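You operate a simulated robot arm through the tools that you are given. There is no shell and no other tool.

Carry out the task below with a simulated robot arm. There is one attempt and no reset: what you move stays moved.

## Task
Pour about 120 ml of water from the jug into the green tumbler on the coaster.
Fine: stand the tumbler on the coaster, then pour; jug back on its mat with its lid on. Set down upright: what you pick out, plastic jug.

It is judged by the outcome, as a careful person would: the job done as asked, and still so three seconds after it is handed in. It fails if anything else is knocked over, pushed out of place, dropped, spilled or broken. A push-on lid holds only when it is set on centred and level and pressed home; a screw cap is set on level and turned clockwise until tight.

## Robot
A 7-joint arm with a two-finger parallel gripper, fixed in place. Base frame: the origin is on the floor under the middle of its stand, x ahead of it, y to its left, z up. Lengths are in m, angles in degrees, forces in N, time in s.
With the tool pointing down near the work surface it reaches from about 0.3 to 0.74 m from the base axis. Its first joint turns from -115.0 to 115.0 degrees. Payload 3.91 kg.
Tool frame: the origin (TCP) lies between the finger pads and is the grasp point; the fingertips stand 0.03 m ahead of it; z points along the fingers, y is the line along which they close. Largest opening 0.11 m; finger width 0.02, thickness 0.01; the body of the gripper, 0.048 by 0.112 m, starts 0.055 m behind the TCP.
Orientation is that of the tool frame in the base frame, as a unit quaternion [w, x, y, z]. With the fingers straight down and closing along the base's y, the tool's x points along the base's -x, its y along +y and its z along -z.

## Interface
- The arm moves only by the tool nudge_tool. Its argument "commands" is a list of rows, each a list of 6 numbers: the shift along the tool's x, y, z in units of 250 mm (1.0 is 250 mm), then the turn, a rotation vector about the tool's x, y, z in units of 45 degrees (1.0 is 45 degrees). In form: [[tx, ty, tz, ax, ay, az], ...]. A call has 1 to 20 rows; each row is the pose to reach, as a shift and turn from the pose commanded when the call began, along the tool's axes at that moment. "claw" is the finger opening in cm, from 0 to 11, set as the call begins (left out, the last holds). A call with a number of a shift or a turn outside -1 to 1 is refused whole. Each row takes 0.2 s and may step no farther than 0.05 m and 8.6 degrees from the row before; otherwise, or with a gripper value out of range, the whole call is refused. Where a pose cannot be reached the arm comes as near as it can. A force on the tool above 40 N (or 10 N above the force at the start of the call, whichever is more), or a blocked arm, ends the call early, and 0.2 s more pass. The fingers move at their own pace (about 0.108 m/s each) and stop on an object; they squeeze with about 42 N. The grip force told is the motor's: it shows also when the fingers shut on nothing. Time passes only in rows, and 0.2 s behind the last, so rows that repeat a pose let the fingers close. It gives the time, the measured TCP pose, the force on the tool (base axes), the opening and the grip force at its end, in the units of the frame above (readings bear some noise), with the torque about the TCP (base axes, N m) and any sound that the robot's microphone picked up, and new pictures: "views" is both (left out), scene, wrist or none.
- Cameras (640 x 400 px; columns grow to the right, rows downward): "scene" is fixed at [0.0473, -0.6456, 1.6734]; the picture's right is [0.46, -0.89, 0.00], its down [-0.77, -0.39, -0.51] and it looks along [0.45, 0.23, -0.86] (base axes); focal length 228 px, centre (320, 200). "wrist" rides on the gripper at [0.072, 0.017, -0.103] in the tool frame; the picture's right is [-0.23, 0.97, 0.00], its down [-0.76, -0.18, -0.62] and it looks along [-0.61, -0.14, 0.78] (tool axes); focal length 222 px, centre (320, 200). There is no depth. A picture from a camera that has moved, and an enlarged one, comes with that camera's place and axes in the base frame and with its lens. The place of the scene camera against the robot may be out by one fixed shift of up to 0.018 m in any direction.
- move_column(by): slides the trunk up (or, below 0, down) by that many m; the arm rides with it, the base frame stays. It gives what a move gives, with no picture.
- zoom(camera, box): a new picture of the part [left, top, right, bottom] of that camera's present view, enlarged. It takes no simulated time.
- job_done(): hands the job in; it is judged then, once.

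Places have to be worked out from the pictures, the camera data and where the tool is seen. Open the gripper and draw the arm clear of the work before you hand the job in, unless the task says otherwise.

The tools are called after "Call:" as name(argument=value, ...) on one line, values as JSON. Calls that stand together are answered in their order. nudge_tool: Moves the arm, as the interface text tells. Its arguments: {"type":"object","properties":{"commands":{"type":"array"},"claw":{"type":"number"},"views":{"type":"string","enum":["both","scene","wrist","none"]}},"required":["commands"]} The other tools are called the same way: move_column (by) moves the trunk up or down; zoom (camera, box) takes an enlarged picture of a part of a camera's view; job_done () hands the job in.

At the start:

```text
time_s: 0.0
ee_pos: [0.3485, -0.3177, 1.332]
orientation: [0.0, 0.0, 1.0, 0.0]
wrist_force: [-1.0, -0.2, -0.4]
torque: [0.03, -0.01, -0.01]
width: 0.11
grip_force: 0.0
trunk travel left (down, up): [-0.875, 0.115]
```

scene: 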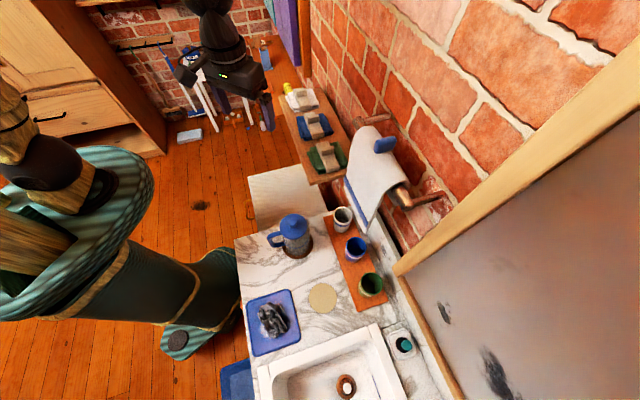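
wrist: 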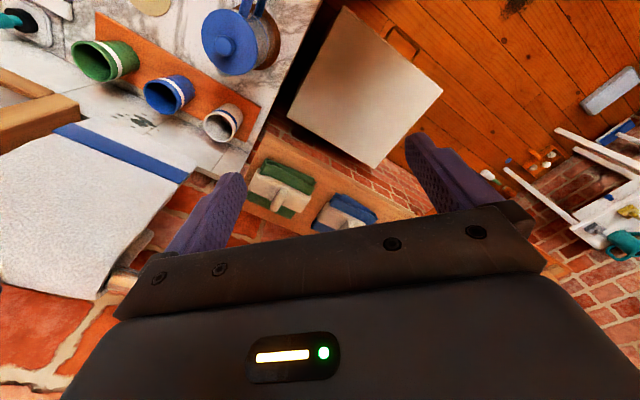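

The scene shows a counter with a blue-lidded jug, a round coaster, and three tumblers (white, blue, green) on a wooden board. I'll zoom in to see the details before moving.

Call:
zoom(camera="scene", box=[230, 190, 430, 315])

Call:
zoom(camera="scene", box=[220, 270, 428, 400])

Call:
zoom(camera="wrist", box=[0, 0, 320, 200])

Call:
zoom(camera="scene", box=[240, 60, 440, 185])

```text
3.20 times, centred on (330, 252) of scene
camera zoom: at [0.0473, -0.6456, 1.6734], right [0.46, -0.89, 0.0], down [-0.77, -0.39, -0.51], along [0.45, 0.23, -0.86], focal length 729 px, centre (288, 32)
```

zoom: 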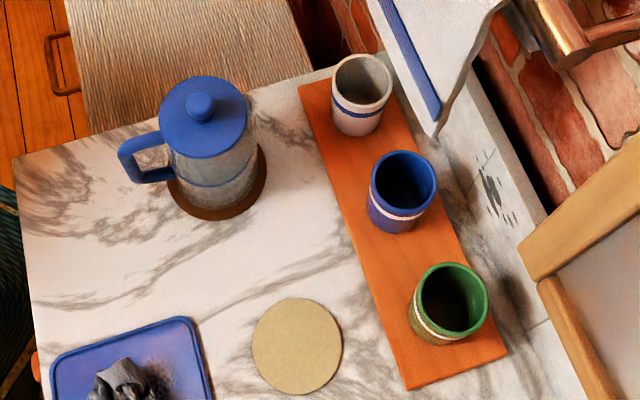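

```text
3.08 times, centred on (324, 335) of scene
camera zoom: at [0.0473, -0.6456, 1.6734], right [0.46, -0.89, 0.0], down [-0.77, -0.39, -0.51], along [0.45, 0.23, -0.86], focal length 701 px, centre (308, -215)
```

zoom: 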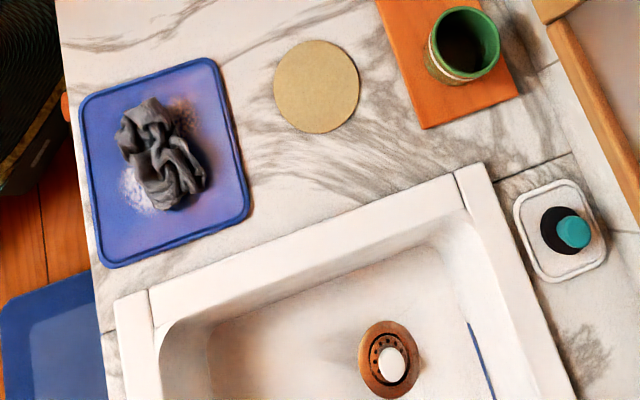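

```text
2.00 times, centred on (160, 100) of wrist
camera zoom: at [0.2752, -0.3001, 1.434], right [0.23, 0.97, 0.0], down [0.76, -0.18, 0.62], along [0.61, -0.14, -0.78], focal length 444 px, centre (640, 400)
```

zoom: 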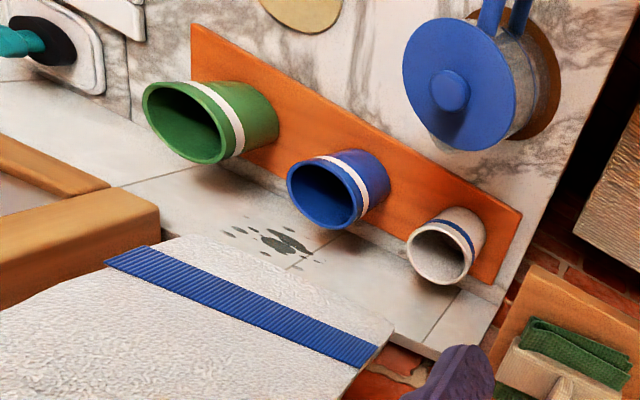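

```text
3.20 times, centred on (340, 122) of scene
camera zoom: at [0.0473, -0.6456, 1.6734], right [0.46, -0.89, 0.0], down [-0.77, -0.39, -0.51], along [0.45, 0.23, -0.86], focal length 729 px, centre (256, 448)
```

zoom: 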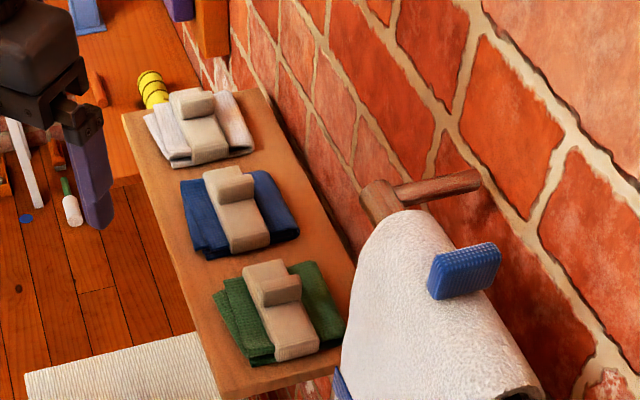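

Triangulating between the two cameras puts the jug knob near (0.27, -0.44, 1.036), the green tumbler rim near (0.23, -0.72, 0.953), the board top near z 0.855 and the coaster near (0.14, -0.61). I'll turn the wrist to face outward and draw back a little to get a better look at the jug.

Call:
nudge_tool(commands=[[0.099, 0.012, 0.055, 0, 0, 0.167], [0.198, 0.024, 0.109, 0, 0, 0.333], [0.297, 0.036, 0.164, 0, 0, 0.5], [0.396, 0.047, 0.219, 0, 0, 0.667], [0.495, 0.059, 0.273, 0, 0, 0.833], [0.594, 0.071, 0.328, 0, 0, 1.0], [0.594, 0.071, 0.328, 0, 0, 1.0]], claw=11, views="both")

```text
time_s: 1.6
ee_pos: [0.1988, -0.2997, 1.2492]
orientation: [0.0, 0.384, 0.923, 0.0]
wrist_force: [-0.1, -0.4, 0.3]
torque: [0.0, 0.02, -0.02]
width: 0.1099
grip_force: 0.1
trunk travel left (down, up): [-0.875, 0.115]
camera wrist: at [0.1596, -0.2355, 1.3518], right [0.85, 0.53, 0.0], down [0.41, -0.67, 0.62], along [0.33, -0.53, -0.78], focal length 222 px, centre (320, 200)
```

scene: 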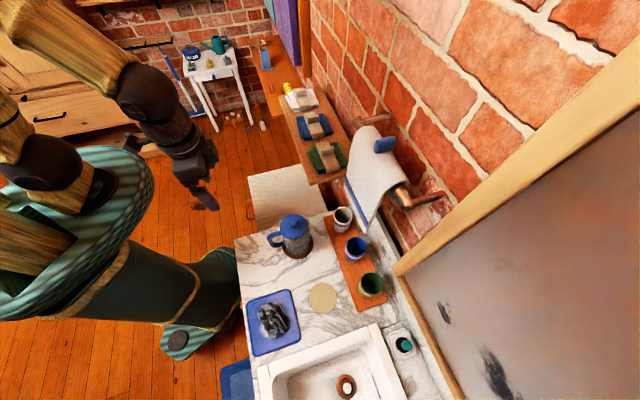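
wrist: 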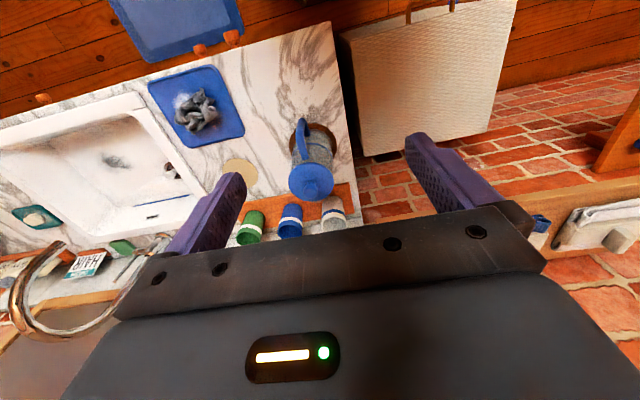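

The jug, coaster and tumblers are in the wrist view. I'll zoom in on the jug and its lid and on the tumblers.

Call:
zoom(camera="wrist", box=[220, 90, 380, 250])

Call:
zoom(camera="scene", box=[255, 200, 335, 270])

Call:
zoom(camera="scene", box=[310, 195, 410, 325])

```text
2.50 times, centred on (300, 170) of wrist
camera zoom: at [0.1596, -0.2355, 1.3518], right [0.85, 0.53, 0.0], down [0.41, -0.67, 0.62], along [0.33, -0.53, -0.78], focal length 555 px, centre (370, 275)
```

zoom: 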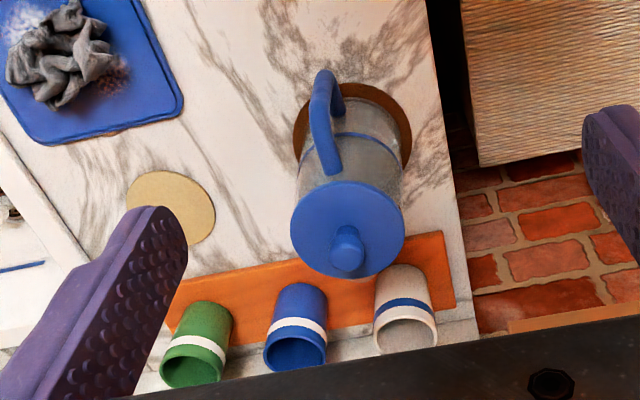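

```text
5.71 times, centred on (295, 235) of scene
camera zoom: at [0.0473, -0.6456, 1.6734], right [0.46, -0.89, 0.0], down [-0.77, -0.39, -0.51], along [0.45, 0.23, -0.86], focal length 1302 px, centre (463, 0)
```

zoom: 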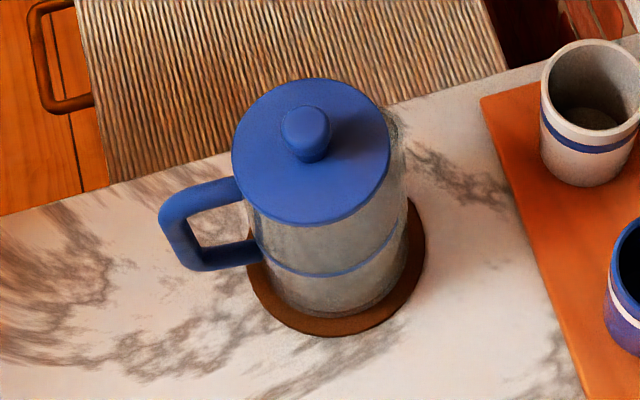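

```text
3.08 times, centred on (360, 260) of scene
camera zoom: at [0.0473, -0.6456, 1.6734], right [0.46, -0.89, 0.0], down [-0.77, -0.39, -0.51], along [0.45, 0.23, -0.86], focal length 701 px, centre (197, 15)
```

zoom: 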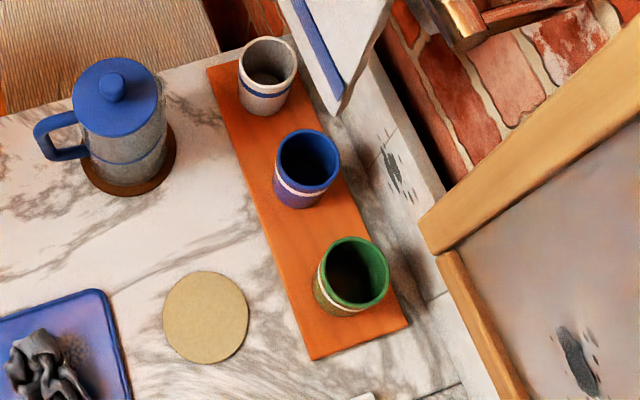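

The jug's handle faces the robot and its lid is a flat disc with a knob. For both grasps I want the camera above the hand, so I'll roll the wrist about the tool axis in 45° steps and check that the arm can follow.

Call:
nudge_tool(commands=[[0, 0, 0, 0, 0, 0.167], [0, 0, 0, 0, 0, 0.333], [0, 0, 0, 0, 0, 0.5], [0, 0, 0, 0, 0, 0.667], [0, 0, 0, 0, 0, 0.833], [0, 0, 0, 0, 0, 1.0], [0, 0, 0, 0, 0, 1.0]], views="none")

```text
time_s: 3.2
ee_pos: [0.1987, -0.3005, 1.2491]
orientation: [-0.001, 0.708, 0.707, -0.001]
wrist_force: [-0.2, -0.4, -0.1]
torque: [-0.01, 0.02, -0.01]
width: 0.11
grip_force: 0.0
trunk travel left (down, up): [-0.875, 0.115]
```

The arm followed that turn exactly, so I'll continue rolling.

Call:
nudge_tool(commands=[[0, 0, 0, 0, 0, 0.167], [0, 0, 0, 0, 0, 0.333], [0, 0, 0, 0, 0, 0.5], [0, 0, 0, 0, 0, 0.667], [0, 0, 0, 0, 0, 0.833], [0, 0, 0, 0, 0, 1.0], [0, 0, 0, 0, 0, 1.0]], views="none")

```text
time_s: 4.8
ee_pos: [0.1988, -0.2994, 1.2493]
orientation: [0.0, 0.924, 0.382, 0.0]
wrist_force: [-0.9, 0.7, -0.7]
torque: [-0.02, 0.02, -0.01]
width: 0.1101
grip_force: 0.1
trunk travel left (down, up): [-0.875, 0.115]
```

The wrist is still tracking. I'll roll another 45° and move outward a little toward the work area.

Call:
nudge_tool(commands=[[0, 0, 0, 0, 0, 0.167], [0, 0, 0, 0, 0, 0.333], [0, 0, 0, 0, 0, 0.5], [0, 0, 0, 0, 0, 0.667], [0, 0, 0, 0, 0, 0.833], [0, 0, 0, 0, 0, 1.0], [0, 0, 0, 0, 0, 1.0]], views="both")

```text
time_s: 6.4
ee_pos: [0.1995, -0.3002, 1.2494]
orientation: [0.0, 1.0, 0.0, 0.001]
wrist_force: [-0.1, -0.1, -0.1]
torque: [-0.01, 0.01, 0.0]
width: 0.1103
grip_force: 0.0
trunk travel left (down, up): [-0.875, 0.115]
camera wrist: at [0.2718, -0.3162, 1.3523], right [-0.23, -0.97, 0.0], down [-0.76, 0.18, 0.62], along [-0.61, 0.14, -0.78], focal length 222 px, centre (320, 200)
```

scene: 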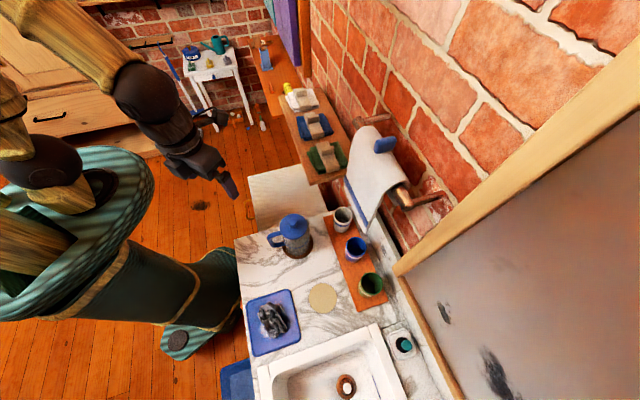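
wrist: 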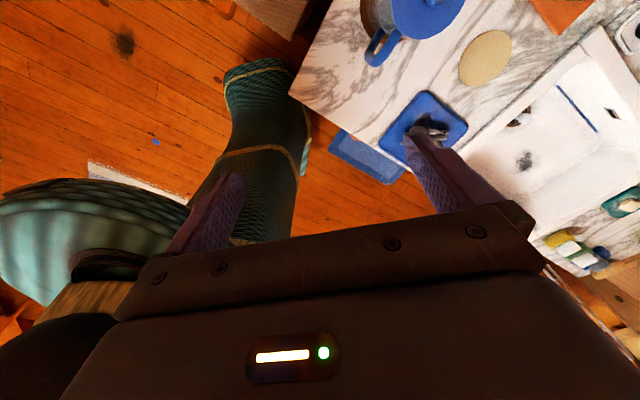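

Still tracking well. Next I'll turn another 45° while moving out over the counter, staying well above the jug.

Call:
nudge_tool(commands=[[0, 0.1, 0, 0, 0, 0.167], [0, 0.2, 0, 0, 0, 0.333], [0, 0.3, 0, 0, 0, 0.5], [0, 0.4, 0, 0, 0, 0.667], [0, 0.5, 0, 0, 0, 0.833], [0, 0.6, 0, 0, 0, 1.0], [0, 0.6, 0, 0, 0, 1.0]], views="both")

```text
time_s: 8.0
ee_pos: [0.1986, -0.4519, 1.2492]
orientation: [0.001, 0.923, -0.384, 0.001]
wrist_force: [-0.3, -0.3, 0.8]
torque: [0.0, -0.03, 0.01]
width: 0.1098
grip_force: 0.0
trunk travel left (down, up): [-0.875, 0.115]
camera wrist: at [0.2382, -0.5126, 1.3525], right [-0.85, -0.53, 0.0], down [-0.41, 0.67, 0.62], along [-0.33, 0.53, -0.78], focal length 222 px, centre (320, 200)
```

scene: 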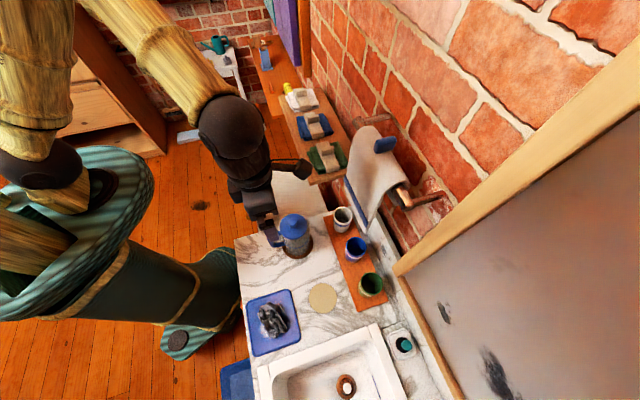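
wrist: 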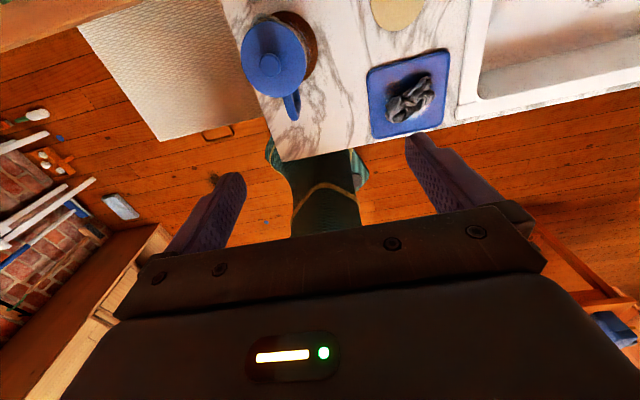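

The tracking is good and there is a physical camera box on the hand, so I'll keep it on the upper side. Next I'll tilt the fingers 45° outward and move down and across to look at the coaster and the green tumbler.

Call:
nudge_tool(commands=[[0.0578, 0.0837, 0.0945, 0, 0.125, 0], [0.1156, 0.1674, 0.189, 0, 0.25, 0], [0.1734, 0.2511, 0.2835, 0, 0.375, 0], [0.2312, 0.3348, 0.378, 0, 0.5, 0], [0.289, 0.4185, 0.4725, 0, 0.625, 0], [0.3468, 0.5022, 0.567, 0, 0.75, 0], [0.4046, 0.5859, 0.6615, 0, 0.875, 0], [0.4624, 0.6696, 0.756, 0, 1.0, 0], [0.4624, 0.6696, 0.756, 0, 1.0, 0]], views="both")

```text
time_s: 10.0
ee_pos: [0.1619, -0.651, 1.0607]
orientation: [0.147, 0.854, -0.352, 0.354]
wrist_force: [0.3, -0.1, -0.3]
torque: [0.02, -0.01, -0.01]
width: 0.1101
grip_force: 0.1
trunk travel left (down, up): [-0.875, 0.115]
camera wrist: at [0.1353, -0.6462, 1.1842], right [-0.8, -0.58, -0.16], down [-0.57, 0.82, -0.1], along [0.19, 0.01, -0.98], focal length 222 px, centre (320, 200)
```

scene: 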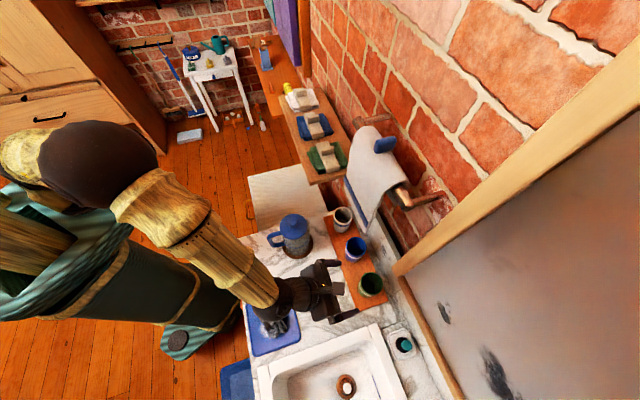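
wrist: 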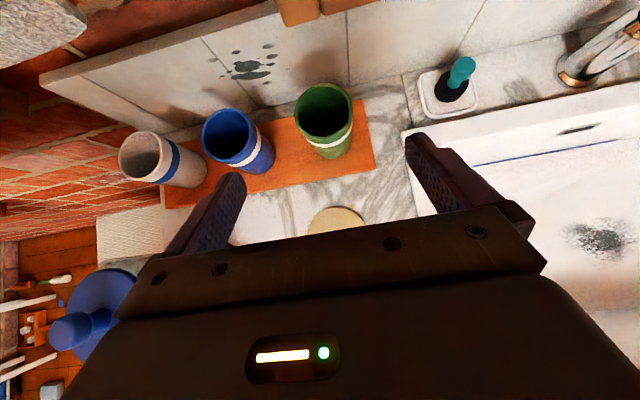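

The tumblers and coaster are right ahead of the fingers. I'll zoom in on the green tumbler to measure it accurately.

Call:
zoom(camera="wrist", box=[190, 70, 400, 200])

Call:
zoom(camera="wrist", box=[280, 70, 380, 170])

Call:
zoom(camera="wrist", box=[290, 190, 380, 245])

```text
3.05 times, centred on (295, 135) of wrist
camera zoom: at [0.1353, -0.6462, 1.1842], right [-0.8, -0.58, -0.16], down [-0.57, 0.82, -0.1], along [0.19, 0.01, -0.98], focal length 677 px, centre (396, 398)
```

zoom: 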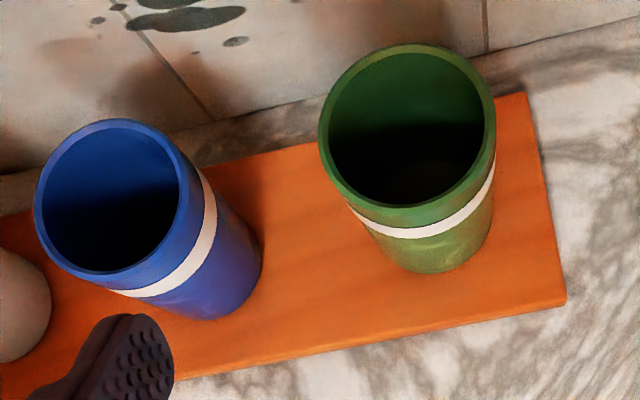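

```text
4.00 times, centred on (330, 120) of wrist
camera zoom: at [0.1353, -0.6462, 1.1842], right [-0.8, -0.58, -0.16], down [-0.57, 0.82, -0.1], along [0.19, 0.01, -0.98], focal length 888 px, centre (280, 520)
```

zoom: 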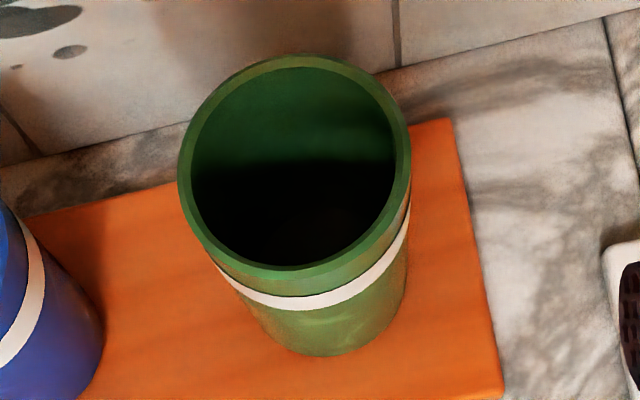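

```text
7.11 times, centred on (335, 218) of wrist
camera zoom: at [0.1353, -0.6462, 1.1842], right [-0.8, -0.58, -0.16], down [-0.57, 0.82, -0.1], along [0.19, 0.01, -0.98], focal length 1580 px, centre (213, 76)
```

zoom: 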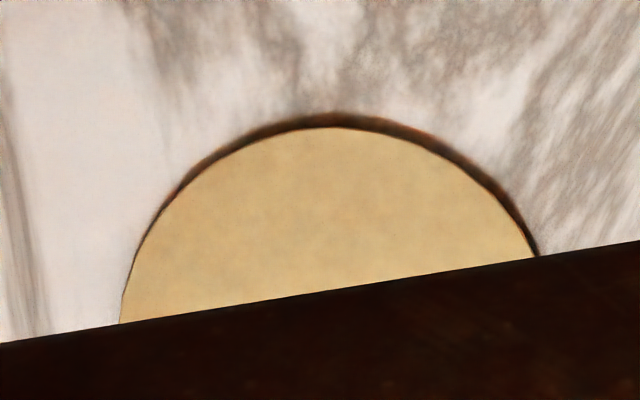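

Measured from the wrist view, the green tumbler's axis is at about (0.233, -0.725). Its rim is at z 0.949 with a 64 mm diameter, its base at z 0.853, and the coaster centre is about (0.1436, -0.6105). I'll line up with the tumbler and go partway down the approach line.

Call:
nudge_tool(commands=[[-0.0732, 0.004, 0, 0, 0, 0], [-0.1464, 0.0082, 0, 0, 0, 0], [-0.1464, 0.0082, 0.13, 0, 0, 0], [-0.1464, 0.0082, 0.26, 0, 0, 0], [-0.1464, 0.0082, 0.38, 0, 0, 0], [-0.1464, 0.0082, 0.38, 0, 0, 0]], claw=9, views="both")

```text
time_s: 11.4
ee_pos: [0.1899, -0.6806, 0.9678]
orientation: [0.146, 0.853, -0.354, 0.354]
wrist_force: [-0.4, -0.2, -0.4]
torque: [0.02, 0.01, -0.02]
width: 0.0898
grip_force: 0.0
trunk travel left (down, up): [-0.875, 0.115]
camera wrist: at [0.1627, -0.6763, 1.0911], right [-0.8, -0.57, -0.16], down [-0.57, 0.82, -0.1], along [0.19, 0.01, -0.98], focal length 222 px, centre (320, 200)
```

scene: 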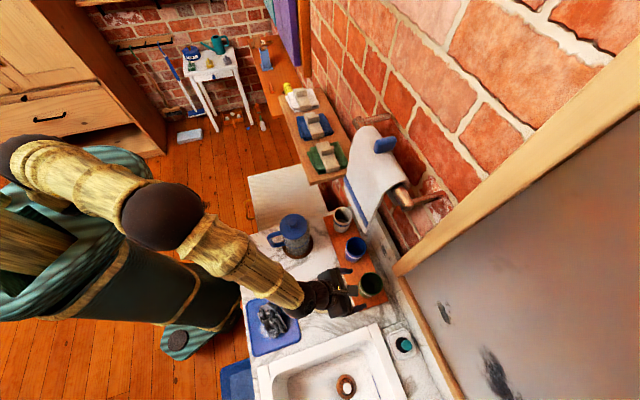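
wrist: 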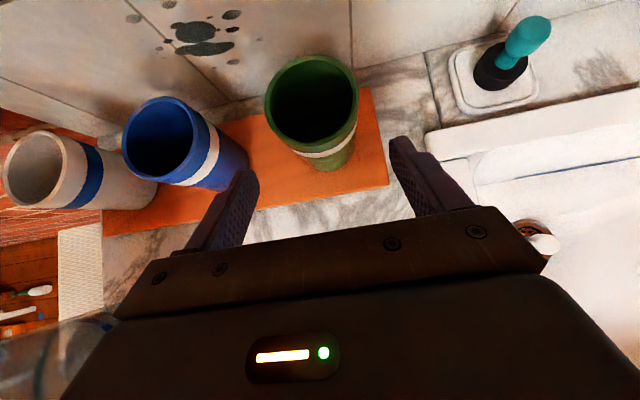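

The tumbler lies on the approach line and is centred between the fingers. I'll complete the approach and then close.

Call:
nudge_tool(commands=[[0, 0, 0.1, 0, 0, 0], [0, 0, 0.2, 0, 0, 0], [0, 0, 0.27, 0, 0, 0], [0, 0, 0.315, 0, 0, 0], [0, 0, 0.315, 0, 0, 0]], views="both")

```text
time_s: 12.6
ee_pos: [0.2299, -0.7199, 0.9115]
orientation: [0.146, 0.853, -0.353, 0.354]
wrist_force: [0.3, 0.0, 0.7]
torque: [0.01, -0.02, -0.01]
width: 0.0899
grip_force: 0.1
trunk travel left (down, up): [-0.875, 0.115]
camera wrist: at [0.2026, -0.716, 1.0355], right [-0.8, -0.57, -0.16], down [-0.57, 0.82, -0.1], along [0.19, 0.01, -0.98], focal length 222 px, centre (320, 200)
```

scene: 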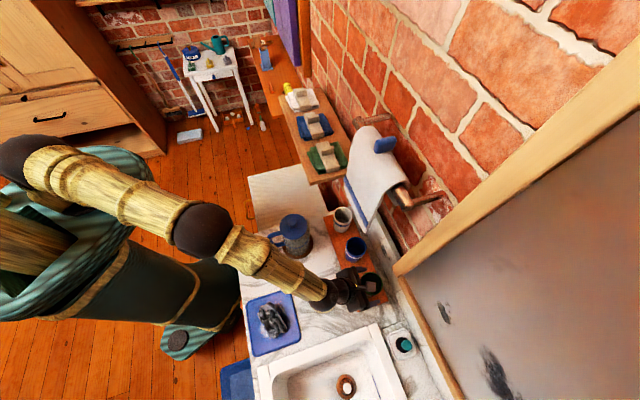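
wrist: 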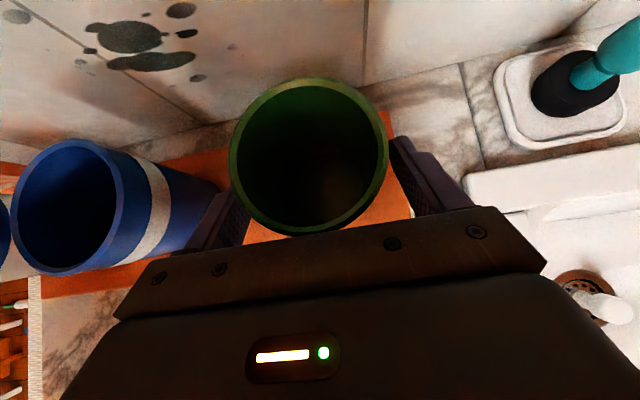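

The tumbler sits between the fingers, so I'll close the grip on it.

Call:
nudge_tool(commands=[[0, 0, 0, 0, 0, 0], [0, 0, 0, 0, 0, 0], [0, 0, 0, 0, 0, 0]], claw=4.5, views="wrist")

```text
time_s: 13.4
ee_pos: [0.2311, -0.7208, 0.9116]
orientation: [0.146, 0.853, -0.353, 0.355]
wrist_force: [-0.1, -0.3, 1.1]
torque: [0.0, -0.04, 0.04]
width: 0.0626
grip_force: 42.1
trunk travel left (down, up): [-0.875, 0.115]
camera wrist: at [0.2026, -0.7161, 1.0355], right [-0.8, -0.57, -0.16], down [-0.57, 0.82, -0.1], along [0.19, 0.01, -0.98], focal length 222 px, centre (320, 200)
```

wrist: 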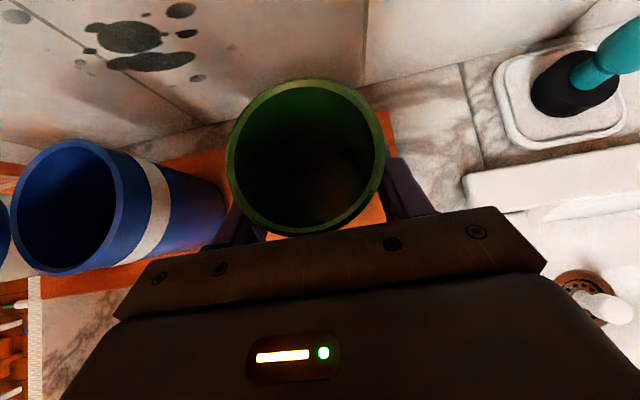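

It's firmly gripped at 62.6 mm. I'll lift 5 cm and carry the tumbler back over the coaster.

Call:
nudge_tool(commands=[[0.0354, 0, -0.0354, 0, 0, 0], [0.0884, 0, -0.0884, 0, 0, 0], [0.1414, 0, -0.1414, 0, 0, 0], [0.0594, -0.0136, -0.2234, 0, 0, 0], [-0.0226, -0.0272, -0.3054, 0, 0, 0], [-0.1046, -0.0408, -0.3874, 0, 0, 0], [-0.1866, -0.0544, -0.4694, 0, 0, 0], [-0.2686, -0.068, -0.5514, 0, 0, 0], [-0.2686, -0.068, -0.5514, 0, 0, 0]], views="both")

```text
time_s: 15.4
ee_pos: [0.1385, -0.6059, 0.9608]
orientation: [0.147, 0.854, -0.353, 0.353]
wrist_force: [0.4, -1.0, -2.1]
torque: [-0.01, 0.01, -0.04]
width: 0.0628
grip_force: 42.0
trunk travel left (down, up): [-0.875, 0.115]
camera wrist: at [0.1111, -0.6017, 1.0844], right [-0.8, -0.57, -0.16], down [-0.57, 0.82, -0.1], along [0.19, 0.01, -0.98], focal length 222 px, centre (320, 200)
```

scene: 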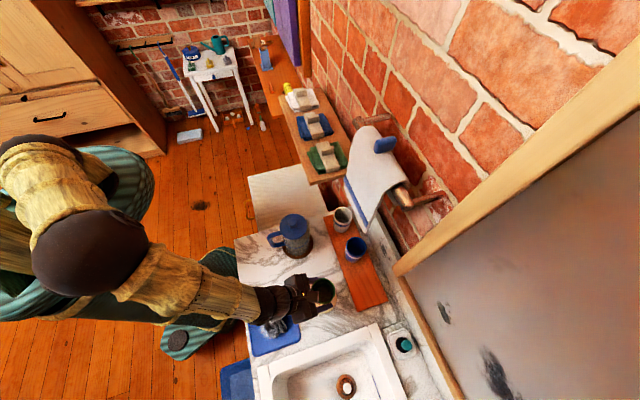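
wrist: 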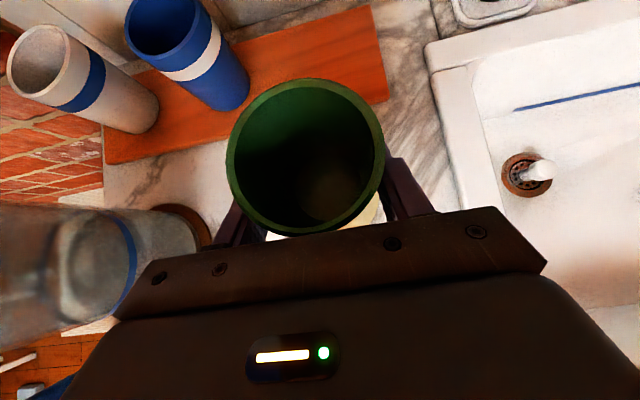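

The tumbler is above the coaster. I'll lower it most of the way and then feel for contact.

Call:
nudge_tool(commands=[[-0.05, 0, 0.05, 0, 0, 0], [-0.1, 0, 0.1, 0, 0, 0], [-0.1357, 0, 0.1357, 0, 0, 0], [-0.1357, 0, 0.1357, 0, 0, 0]], views="wrist")

Call:
zoom(camera="wrist", box=[220, 180, 420, 260])

Call:
zoom(camera="scene", box=[270, 250, 370, 330])

```text
time_s: 16.4
ee_pos: [0.1384, -0.6049, 0.9135]
orientation: [0.146, 0.854, -0.353, 0.354]
wrist_force: [-0.5, -0.8, -0.9]
torque: [-0.01, 0.03, 0.01]
width: 0.063
grip_force: 42.0
trunk travel left (down, up): [-0.875, 0.115]
camera wrist: at [0.1113, -0.6012, 1.0373], right [-0.8, -0.58, -0.16], down [-0.57, 0.82, -0.1], along [0.19, 0.01, -0.98], focal length 222 px, centre (320, 200)
```

wrist: 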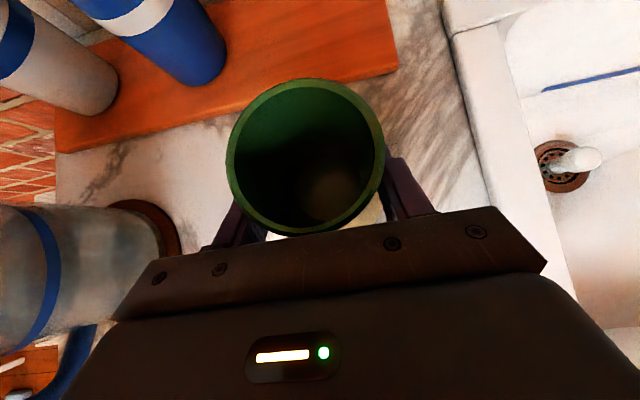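

```text
3.20 times, centred on (320, 220) of wrist
camera zoom: at [0.1113, -0.6012, 1.0373], right [-0.8, -0.58, -0.16], down [-0.57, 0.82, -0.1], along [0.19, 0.01, -0.98], focal length 711 px, centre (320, 136)
```

zoom: 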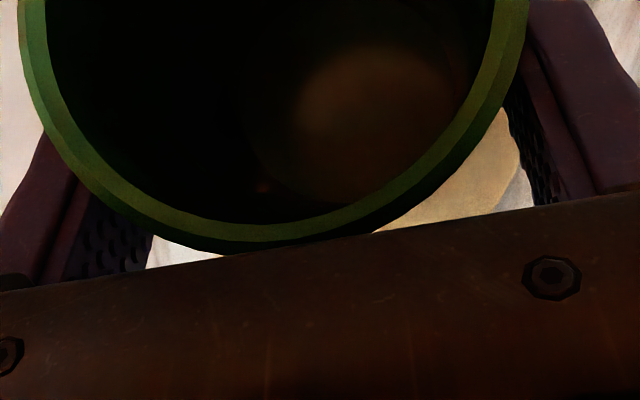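

```text
5.00 times, centred on (320, 290) of scene
camera zoom: at [0.0473, -0.6456, 1.6734], right [0.46, -0.89, 0.0], down [-0.77, -0.39, -0.51], along [0.45, 0.23, -0.86], focal length 1139 px, centre (320, -250)
```

zoom: 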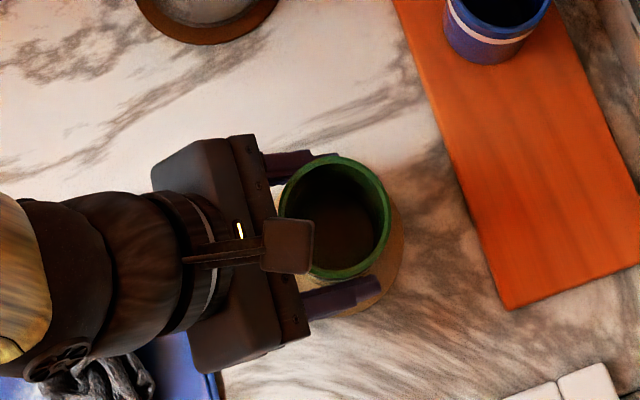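

In the scene view the tumbler's base projects exactly onto the coaster centre. I'll lower it in small steps, watching for contact force.

Call:
nudge_tool(commands=[[-0.0057, 0, 0.0057, 0, 0, 0], [-0.0085, 0, 0.0085, 0, 0, 0], [-0.0113, 0, 0.0113, 0, 0, 0]], views="none")

```text
time_s: 17.2
ee_pos: [0.1388, -0.6054, 0.9094]
orientation: [0.146, 0.854, -0.353, 0.354]
wrist_force: [-0.4, -0.3, -0.8]
torque: [0.02, 0.01, -0.03]
width: 0.0628
grip_force: 41.7
trunk travel left (down, up): [-0.875, 0.115]
```

There's no contact yet. I'll lower another few millimetres.

Call:
nudge_tool(commands=[[-0.0028, 0, 0.0028, 0, 0, 0], [-0.0057, 0, 0.0057, 0, 0, 0], [-0.0057, 0, 0.0057, 0, 0, 0]], views="none")

```text
time_s: 18.0
ee_pos: [0.1386, -0.6064, 0.9074]
orientation: [0.147, 0.853, -0.354, 0.353]
wrist_force: [-0.4, 0.5, -1.8]
torque: [0.02, 0.03, 0.01]
width: 0.0629
grip_force: 41.5
trunk travel left (down, up): [-0.875, 0.115]
```

Still no contact at a TCP height of 0.9074, so I'll keep going down gently.

Call:
nudge_tool(commands=[[-0.0028, 0, 0.0028, 0, 0, 0], [-0.0057, 0, 0.0057, 0, 0, 0], [-0.0057, 0, 0.0057, 0, 0, 0]], views="none")

```text
time_s: 18.8
ee_pos: [0.1388, -0.606, 0.9059]
orientation: [0.146, 0.853, -0.354, 0.354]
wrist_force: [-0.1, -0.7, -1.2]
torque: [0.01, -0.01, 0.02]
width: 0.0627
grip_force: 42.0
trunk travel left (down, up): [-0.875, 0.115]
```

No contact yet; lowering 2 mm more.

Call:
nudge_tool(commands=[[-0.0028, 0, 0.0028, 0, 0, 0], [-0.0057, 0, 0.0057, 0, 0, 0], [-0.0057, 0, 0.0057, 0, 0, 0]], views="scene")

Call:
zoom(camera="scene", box=[290, 260, 350, 320])

```text
time_s: 19.6
ee_pos: [0.1403, -0.6063, 0.9048]
orientation: [0.147, 0.853, -0.354, 0.354]
wrist_force: [-1.4, 0.9, 3.6]
torque: [0.13, -0.08, 0.02]
width: 0.0629
grip_force: 41.8
trunk travel left (down, up): [-0.875, 0.115]
```

scene: 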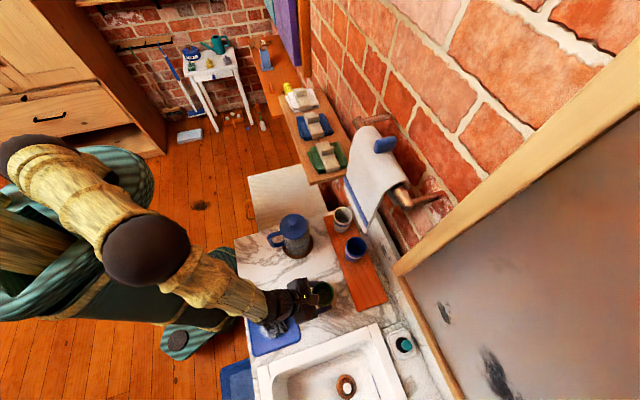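

```text
6.67 times, centred on (320, 290) of scene
camera zoom: at [0.0473, -0.6456, 1.6734], right [0.46, -0.89, 0.0], down [-0.77, -0.39, -0.51], along [0.45, 0.23, -0.86], focal length 1518 px, centre (320, -400)
```

zoom: 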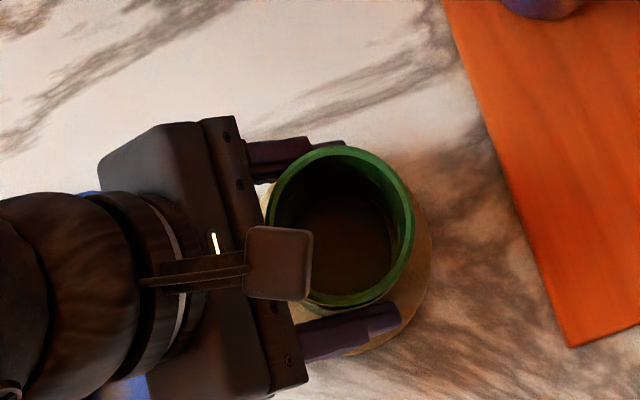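

Contact force appeared (about +5 N), so the tumbler is standing on the coaster. I'll open the fingers.

Call:
nudge_tool(commands=[[0.001, 0, -0.001, 0, 0, 0], [0.001, 0, -0.001, 0, 0, 0], [0.001, 0, -0.001, 0, 0, 0]], claw=9, views="wrist")

```text
time_s: 20.4
ee_pos: [0.1386, -0.6068, 0.905]
orientation: [0.146, 0.854, -0.353, 0.353]
wrist_force: [0.1, 0.3, 0.2]
torque: [0.02, 0.02, 0.02]
width: 0.09
grip_force: 0.1
trunk travel left (down, up): [-0.875, 0.115]
camera wrist: at [0.1117, -0.6015, 1.0275], right [-0.8, -0.57, -0.16], down [-0.57, 0.82, -0.1], along [0.19, 0.01, -0.98], focal length 222 px, centre (320, 200)
```

wrist: 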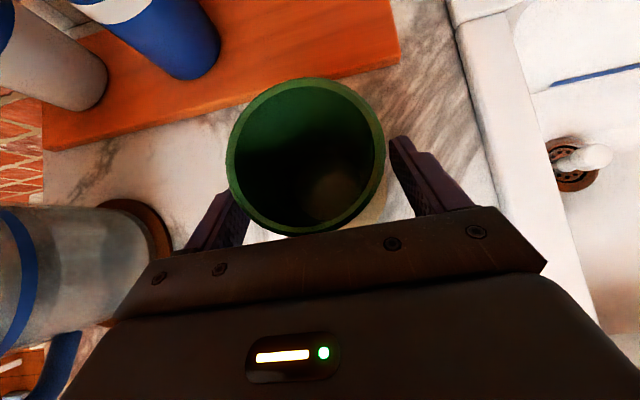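

The tumbler is free and upright. I'll back the hand straight out along the finger axis.

Call:
nudge_tool(commands=[[0, 0, -0.1, 0, 0, 0], [0, 0, -0.25, 0, 0, 0], [0, 0, -0.4, 0, 0, 0], [0, 0, -0.55, 0, 0, 0], [0, 0, -0.7, 0, 0, 0], [0, 0, -0.7, 0, 0, 0]], views="both")

```text
time_s: 21.8
ee_pos: [0.0521, -0.5181, 1.0274]
orientation: [0.146, 0.854, -0.353, 0.354]
wrist_force: [-0.7, -1.0, 0.3]
torque: [-0.01, 0.0, 0.0]
width: 0.0901
grip_force: 0.0
trunk travel left (down, up): [-0.875, 0.115]
camera wrist: at [0.0241, -0.5135, 1.1506], right [-0.8, -0.58, -0.16], down [-0.57, 0.82, -0.1], along [0.19, 0.01, -0.98], focal length 222 px, centre (320, 200)
```

scene: 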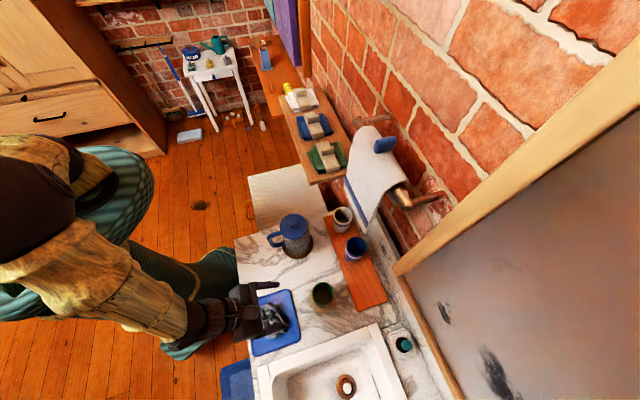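
wrist: 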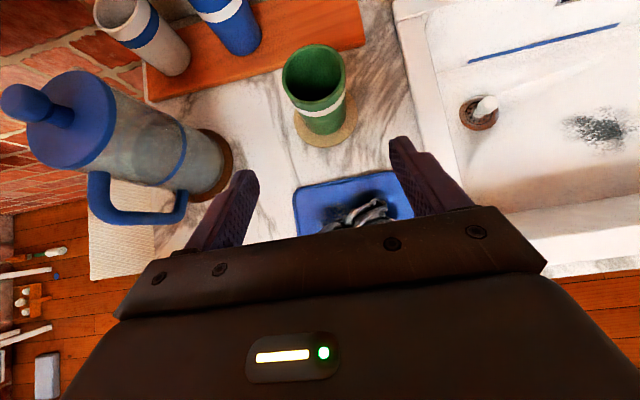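

The tumbler stands on the coaster. The jug is now visible from the side, so I'll zoom in to study its lid, handle and water level.

Call:
zoom(camera="wrist", box=[0, 60, 240, 230])

Call:
zoom(camera="wrist", box=[270, 30, 370, 160])

Call:
zoom(camera="scene", box=[255, 200, 345, 315])

```text
2.35 times, centred on (120, 145) of wrist
camera zoom: at [0.0241, -0.5135, 1.1506], right [-0.8, -0.58, -0.16], down [-0.57, 0.82, -0.1], along [0.19, 0.01, -0.98], focal length 523 px, centre (791, 329)
```

zoom: 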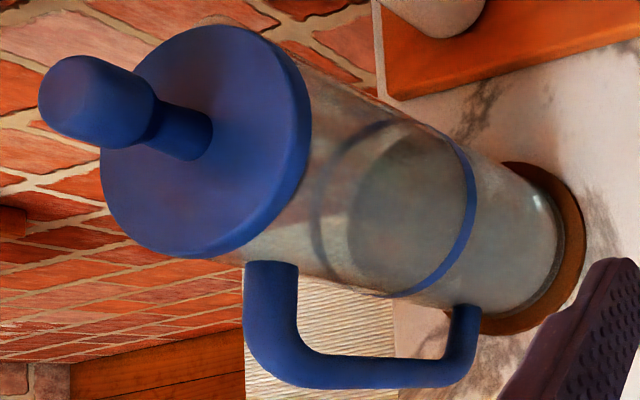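

```text
3.08 times, centred on (320, 95) of wrist
camera zoom: at [0.0241, -0.5135, 1.1506], right [-0.8, -0.58, -0.16], down [-0.57, 0.82, -0.1], along [0.19, 0.01, -0.98], focal length 684 px, centre (320, 523)
```

zoom: 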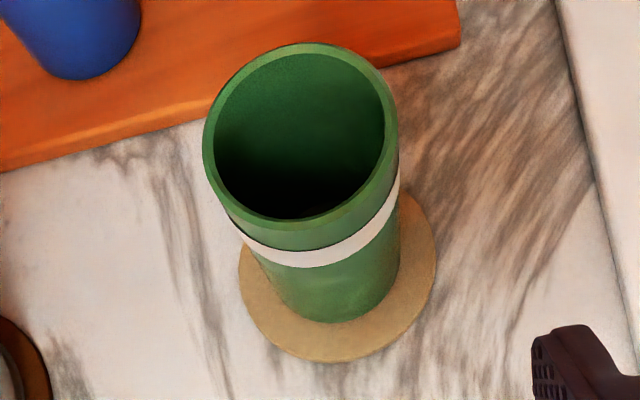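

```text
3.48 times, centred on (300, 258) of scene
camera zoom: at [0.0473, -0.6456, 1.6734], right [0.46, -0.89, 0.0], down [-0.77, -0.39, -0.51], along [0.45, 0.23, -0.86], focal length 792 px, centre (390, 0)
```

zoom: 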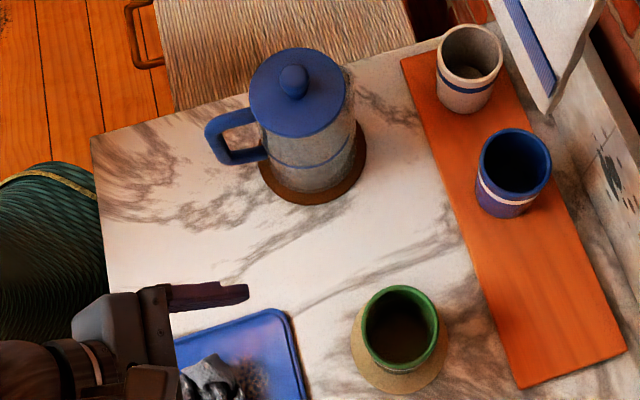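

The lid has a stem with a ball knob (centre about z 1.03, lid top about z 1.005). The handle bar is about 82 mm from the jug axis, and the water looks to be around z 0.92. I'll rise and swing the hand back to pointing straight down, ready to take the lid by its knob.

Call:
nudge_tool(commands=[[0.0565, 0, -0.0565, 0, -0.167, 0], [0.113, 0, -0.113, 0, -0.333, 0], [0.1695, 0, -0.1695, 0, -0.5, 0], [0.226, 0, -0.226, 0, -0.667, 0], [0.2825, 0, -0.2825, 0, -0.833, 0], [0.339, 0, -0.339, 0, -1.0, 0], [0.339, 0, -0.339, 0, -1.0, 0]], claw=6, views="both")

```text
time_s: 23.4
ee_pos: [0.0501, -0.5192, 1.1478]
orientation: [-0.001, 0.924, -0.383, -0.001]
wrist_force: [-0.3, 0.1, 0.1]
torque: [-0.04, 0.02, 0.01]
width: 0.06
grip_force: 0.1
trunk travel left (down, up): [-0.875, 0.115]
camera wrist: at [0.0901, -0.5809, 1.2501], right [-0.85, -0.53, 0.0], down [-0.41, 0.66, 0.62], along [-0.33, 0.53, -0.78], focal length 222 px, centre (320, 200)
```

scene: 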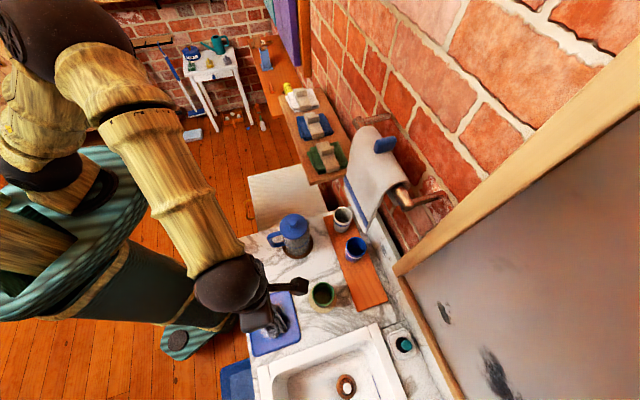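
wrist: 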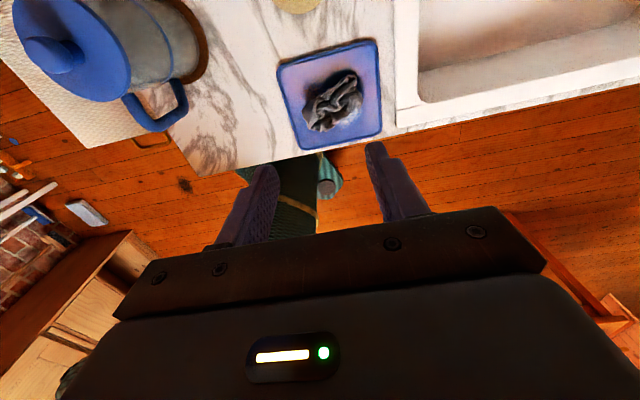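

Clear of everything. I'll move to about 10 cm above the knob.

Call:
nudge_tool(commands=[[0.069, -0.139, 0.012, 0, 0, 0], [0.138, -0.277, 0.024, 0, 0, 0], [0.208, -0.416, 0.036, 0, 0, 0], [0.277, -0.555, 0.047, 0, 0, 0], [0.346, -0.693, 0.059, 0, 0, 0], [0.415, -0.832, 0.071, 0, 0, 0], [0.415, -0.832, 0.071, 0, 0, 0]], views="both")

Call:
zoom(camera="wrist", box=[240, 60, 400, 220])

```text
time_s: 25.0
ee_pos: [0.2704, -0.4443, 1.1313]
orientation: [0.0, 0.924, -0.383, 0.0]
wrist_force: [-1.1, -0.1, 0.3]
torque: [0.01, 0.03, 0.01]
width: 0.0601
grip_force: 0.1
trunk travel left (down, up): [-0.875, 0.115]
camera wrist: at [0.3113, -0.5078, 1.233], right [-0.85, -0.53, 0.0], down [-0.41, 0.66, 0.62], along [-0.33, 0.53, -0.78], focal length 222 px, centre (320, 200)
```

scene: 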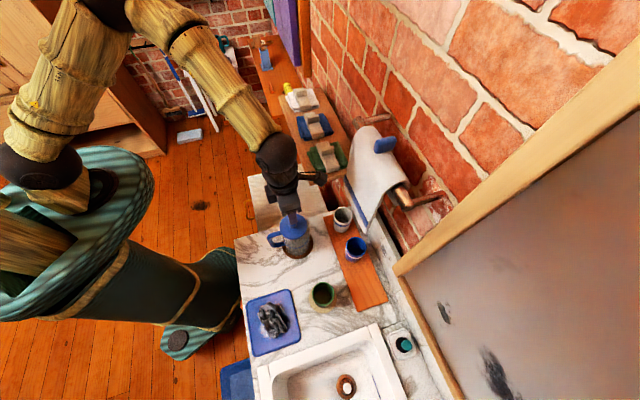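
wrist: 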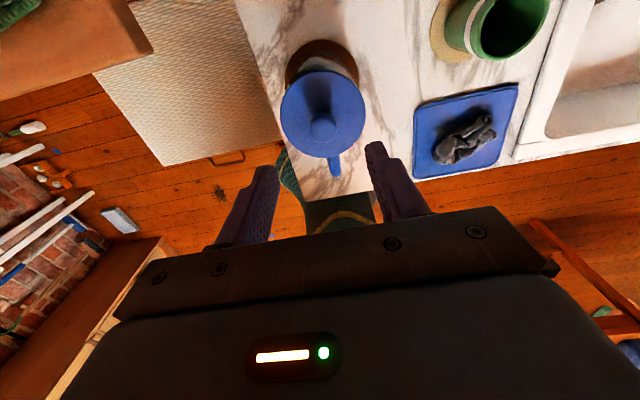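

```text
2.50 times, centred on (320, 140) of wrist
camera zoom: at [0.3113, -0.5078, 1.233], right [-0.85, -0.53, 0.0], down [-0.41, 0.66, 0.62], along [-0.33, 0.53, -0.78], focal length 555 px, centre (320, 350)
```

zoom: 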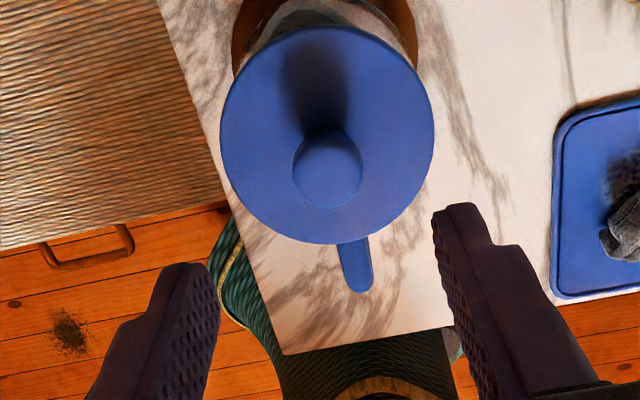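

From here the knob centre triangulates to about (0.2688, -0.4457, 1.033), only 2 mm off the tool axis. I'll descend to z 1.040 with the fingers on either side of the knob.

Call:
nudge_tool(commands=[[0, 0.008, 0.12, 0, 0, 0], [0, 0.008, 0.24, 0, 0, 0], [0, 0.008, 0.33, 0, 0, 0], [0, 0.008, 0.365, 0, 0, 0], [0, 0.008, 0.365, 0, 0, 0]], views="both")

Call:
zoom(camera="wrist", box=[220, 60, 420, 240])

```text
time_s: 26.2
ee_pos: [0.2711, -0.4472, 1.0404]
orientation: [0.0, 0.924, -0.383, 0.001]
wrist_force: [0.1, -0.8, 5.9]
torque: [0.0, -0.04, -0.07]
width: 0.0597
grip_force: 0.1
trunk travel left (down, up): [-0.875, 0.115]
camera wrist: at [0.3098, -0.5088, 1.1423], right [-0.85, -0.53, 0.0], down [-0.41, 0.67, 0.62], along [-0.33, 0.53, -0.78], focal length 222 px, centre (320, 200)
```

scene: 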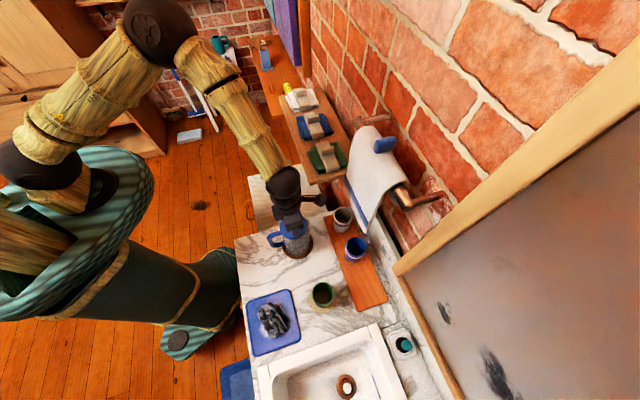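
wrist: 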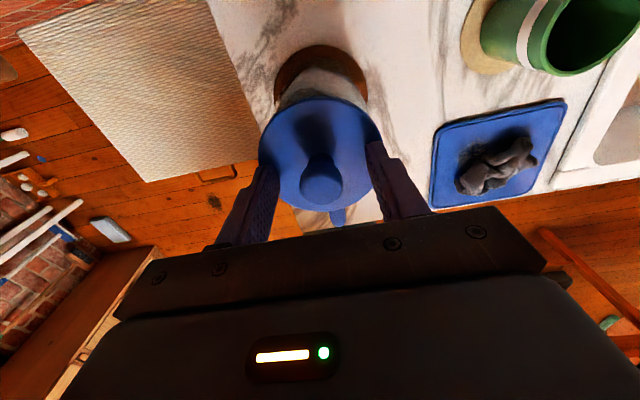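

```text
2.22 times, centred on (320, 150) of wrist
camera zoom: at [0.3098, -0.5088, 1.1423], right [-0.85, -0.53, 0.0], down [-0.41, 0.67, 0.62], along [-0.33, 0.53, -0.78], focal length 494 px, centre (320, 311)
```

zoom: 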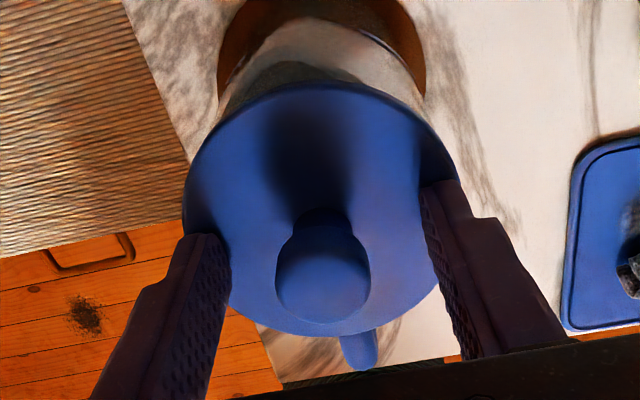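

There's a 5.9 N upward force, so the fingertips are just touching the lid top (about z 1.010). I'll raise 3 mm and then close on the knob.

Call:
nudge_tool(commands=[[0, 0, -0.012, 0, 0, 0], [0, 0, -0.012, 0, 0, 0]], views="none")

Call:
nudge_tool(commands=[[0, 0, 0, 0, 0, 0], [0, 0, 0, 0, 0, 0], [0, 0, 0, 0, 0, 0]], claw=1, views="wrist")

Call:
zoom(camera="wrist", box=[220, 60, 420, 240])

```text
time_s: 26.8
ee_pos: [0.2707, -0.4463, 1.0423]
orientation: [0.0, 0.924, -0.382, 0.0]
wrist_force: [0.7, -0.5, -0.6]
torque: [0.0, 0.01, 0.0]
width: 0.06
grip_force: 0.1
trunk travel left (down, up): [-0.875, 0.115]
```

```text
time_s: 27.6
ee_pos: [0.2704, -0.446, 1.0417]
orientation: [0.0, 0.924, -0.383, 0.0]
wrist_force: [-1.3, 0.7, 1.7]
torque: [-0.01, 0.05, -0.02]
width: 0.0246
grip_force: 41.4
trunk travel left (down, up): [-0.875, 0.115]
camera wrist: at [0.3101, -0.5086, 1.1447], right [-0.85, -0.53, 0.0], down [-0.41, 0.66, 0.62], along [-0.33, 0.53, -0.78], focal length 222 px, centre (320, 200)
```

wrist: 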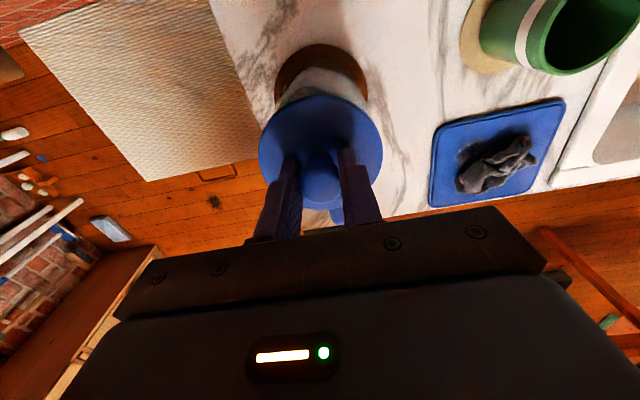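

```text
2.22 times, centred on (320, 150) of wrist
camera zoom: at [0.3101, -0.5086, 1.1447], right [-0.85, -0.53, 0.0], down [-0.41, 0.66, 0.62], along [-0.33, 0.53, -0.78], focal length 494 px, centre (320, 311)
```

zoom: 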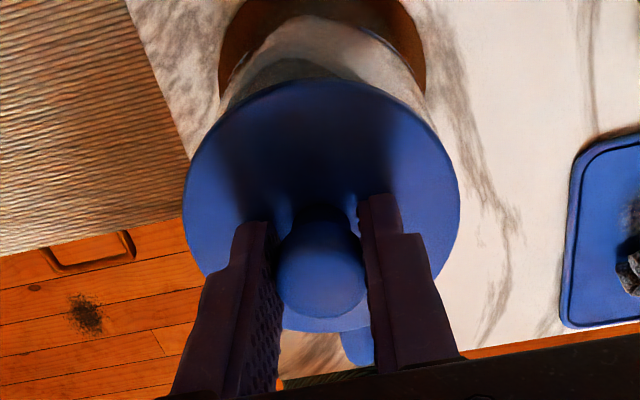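

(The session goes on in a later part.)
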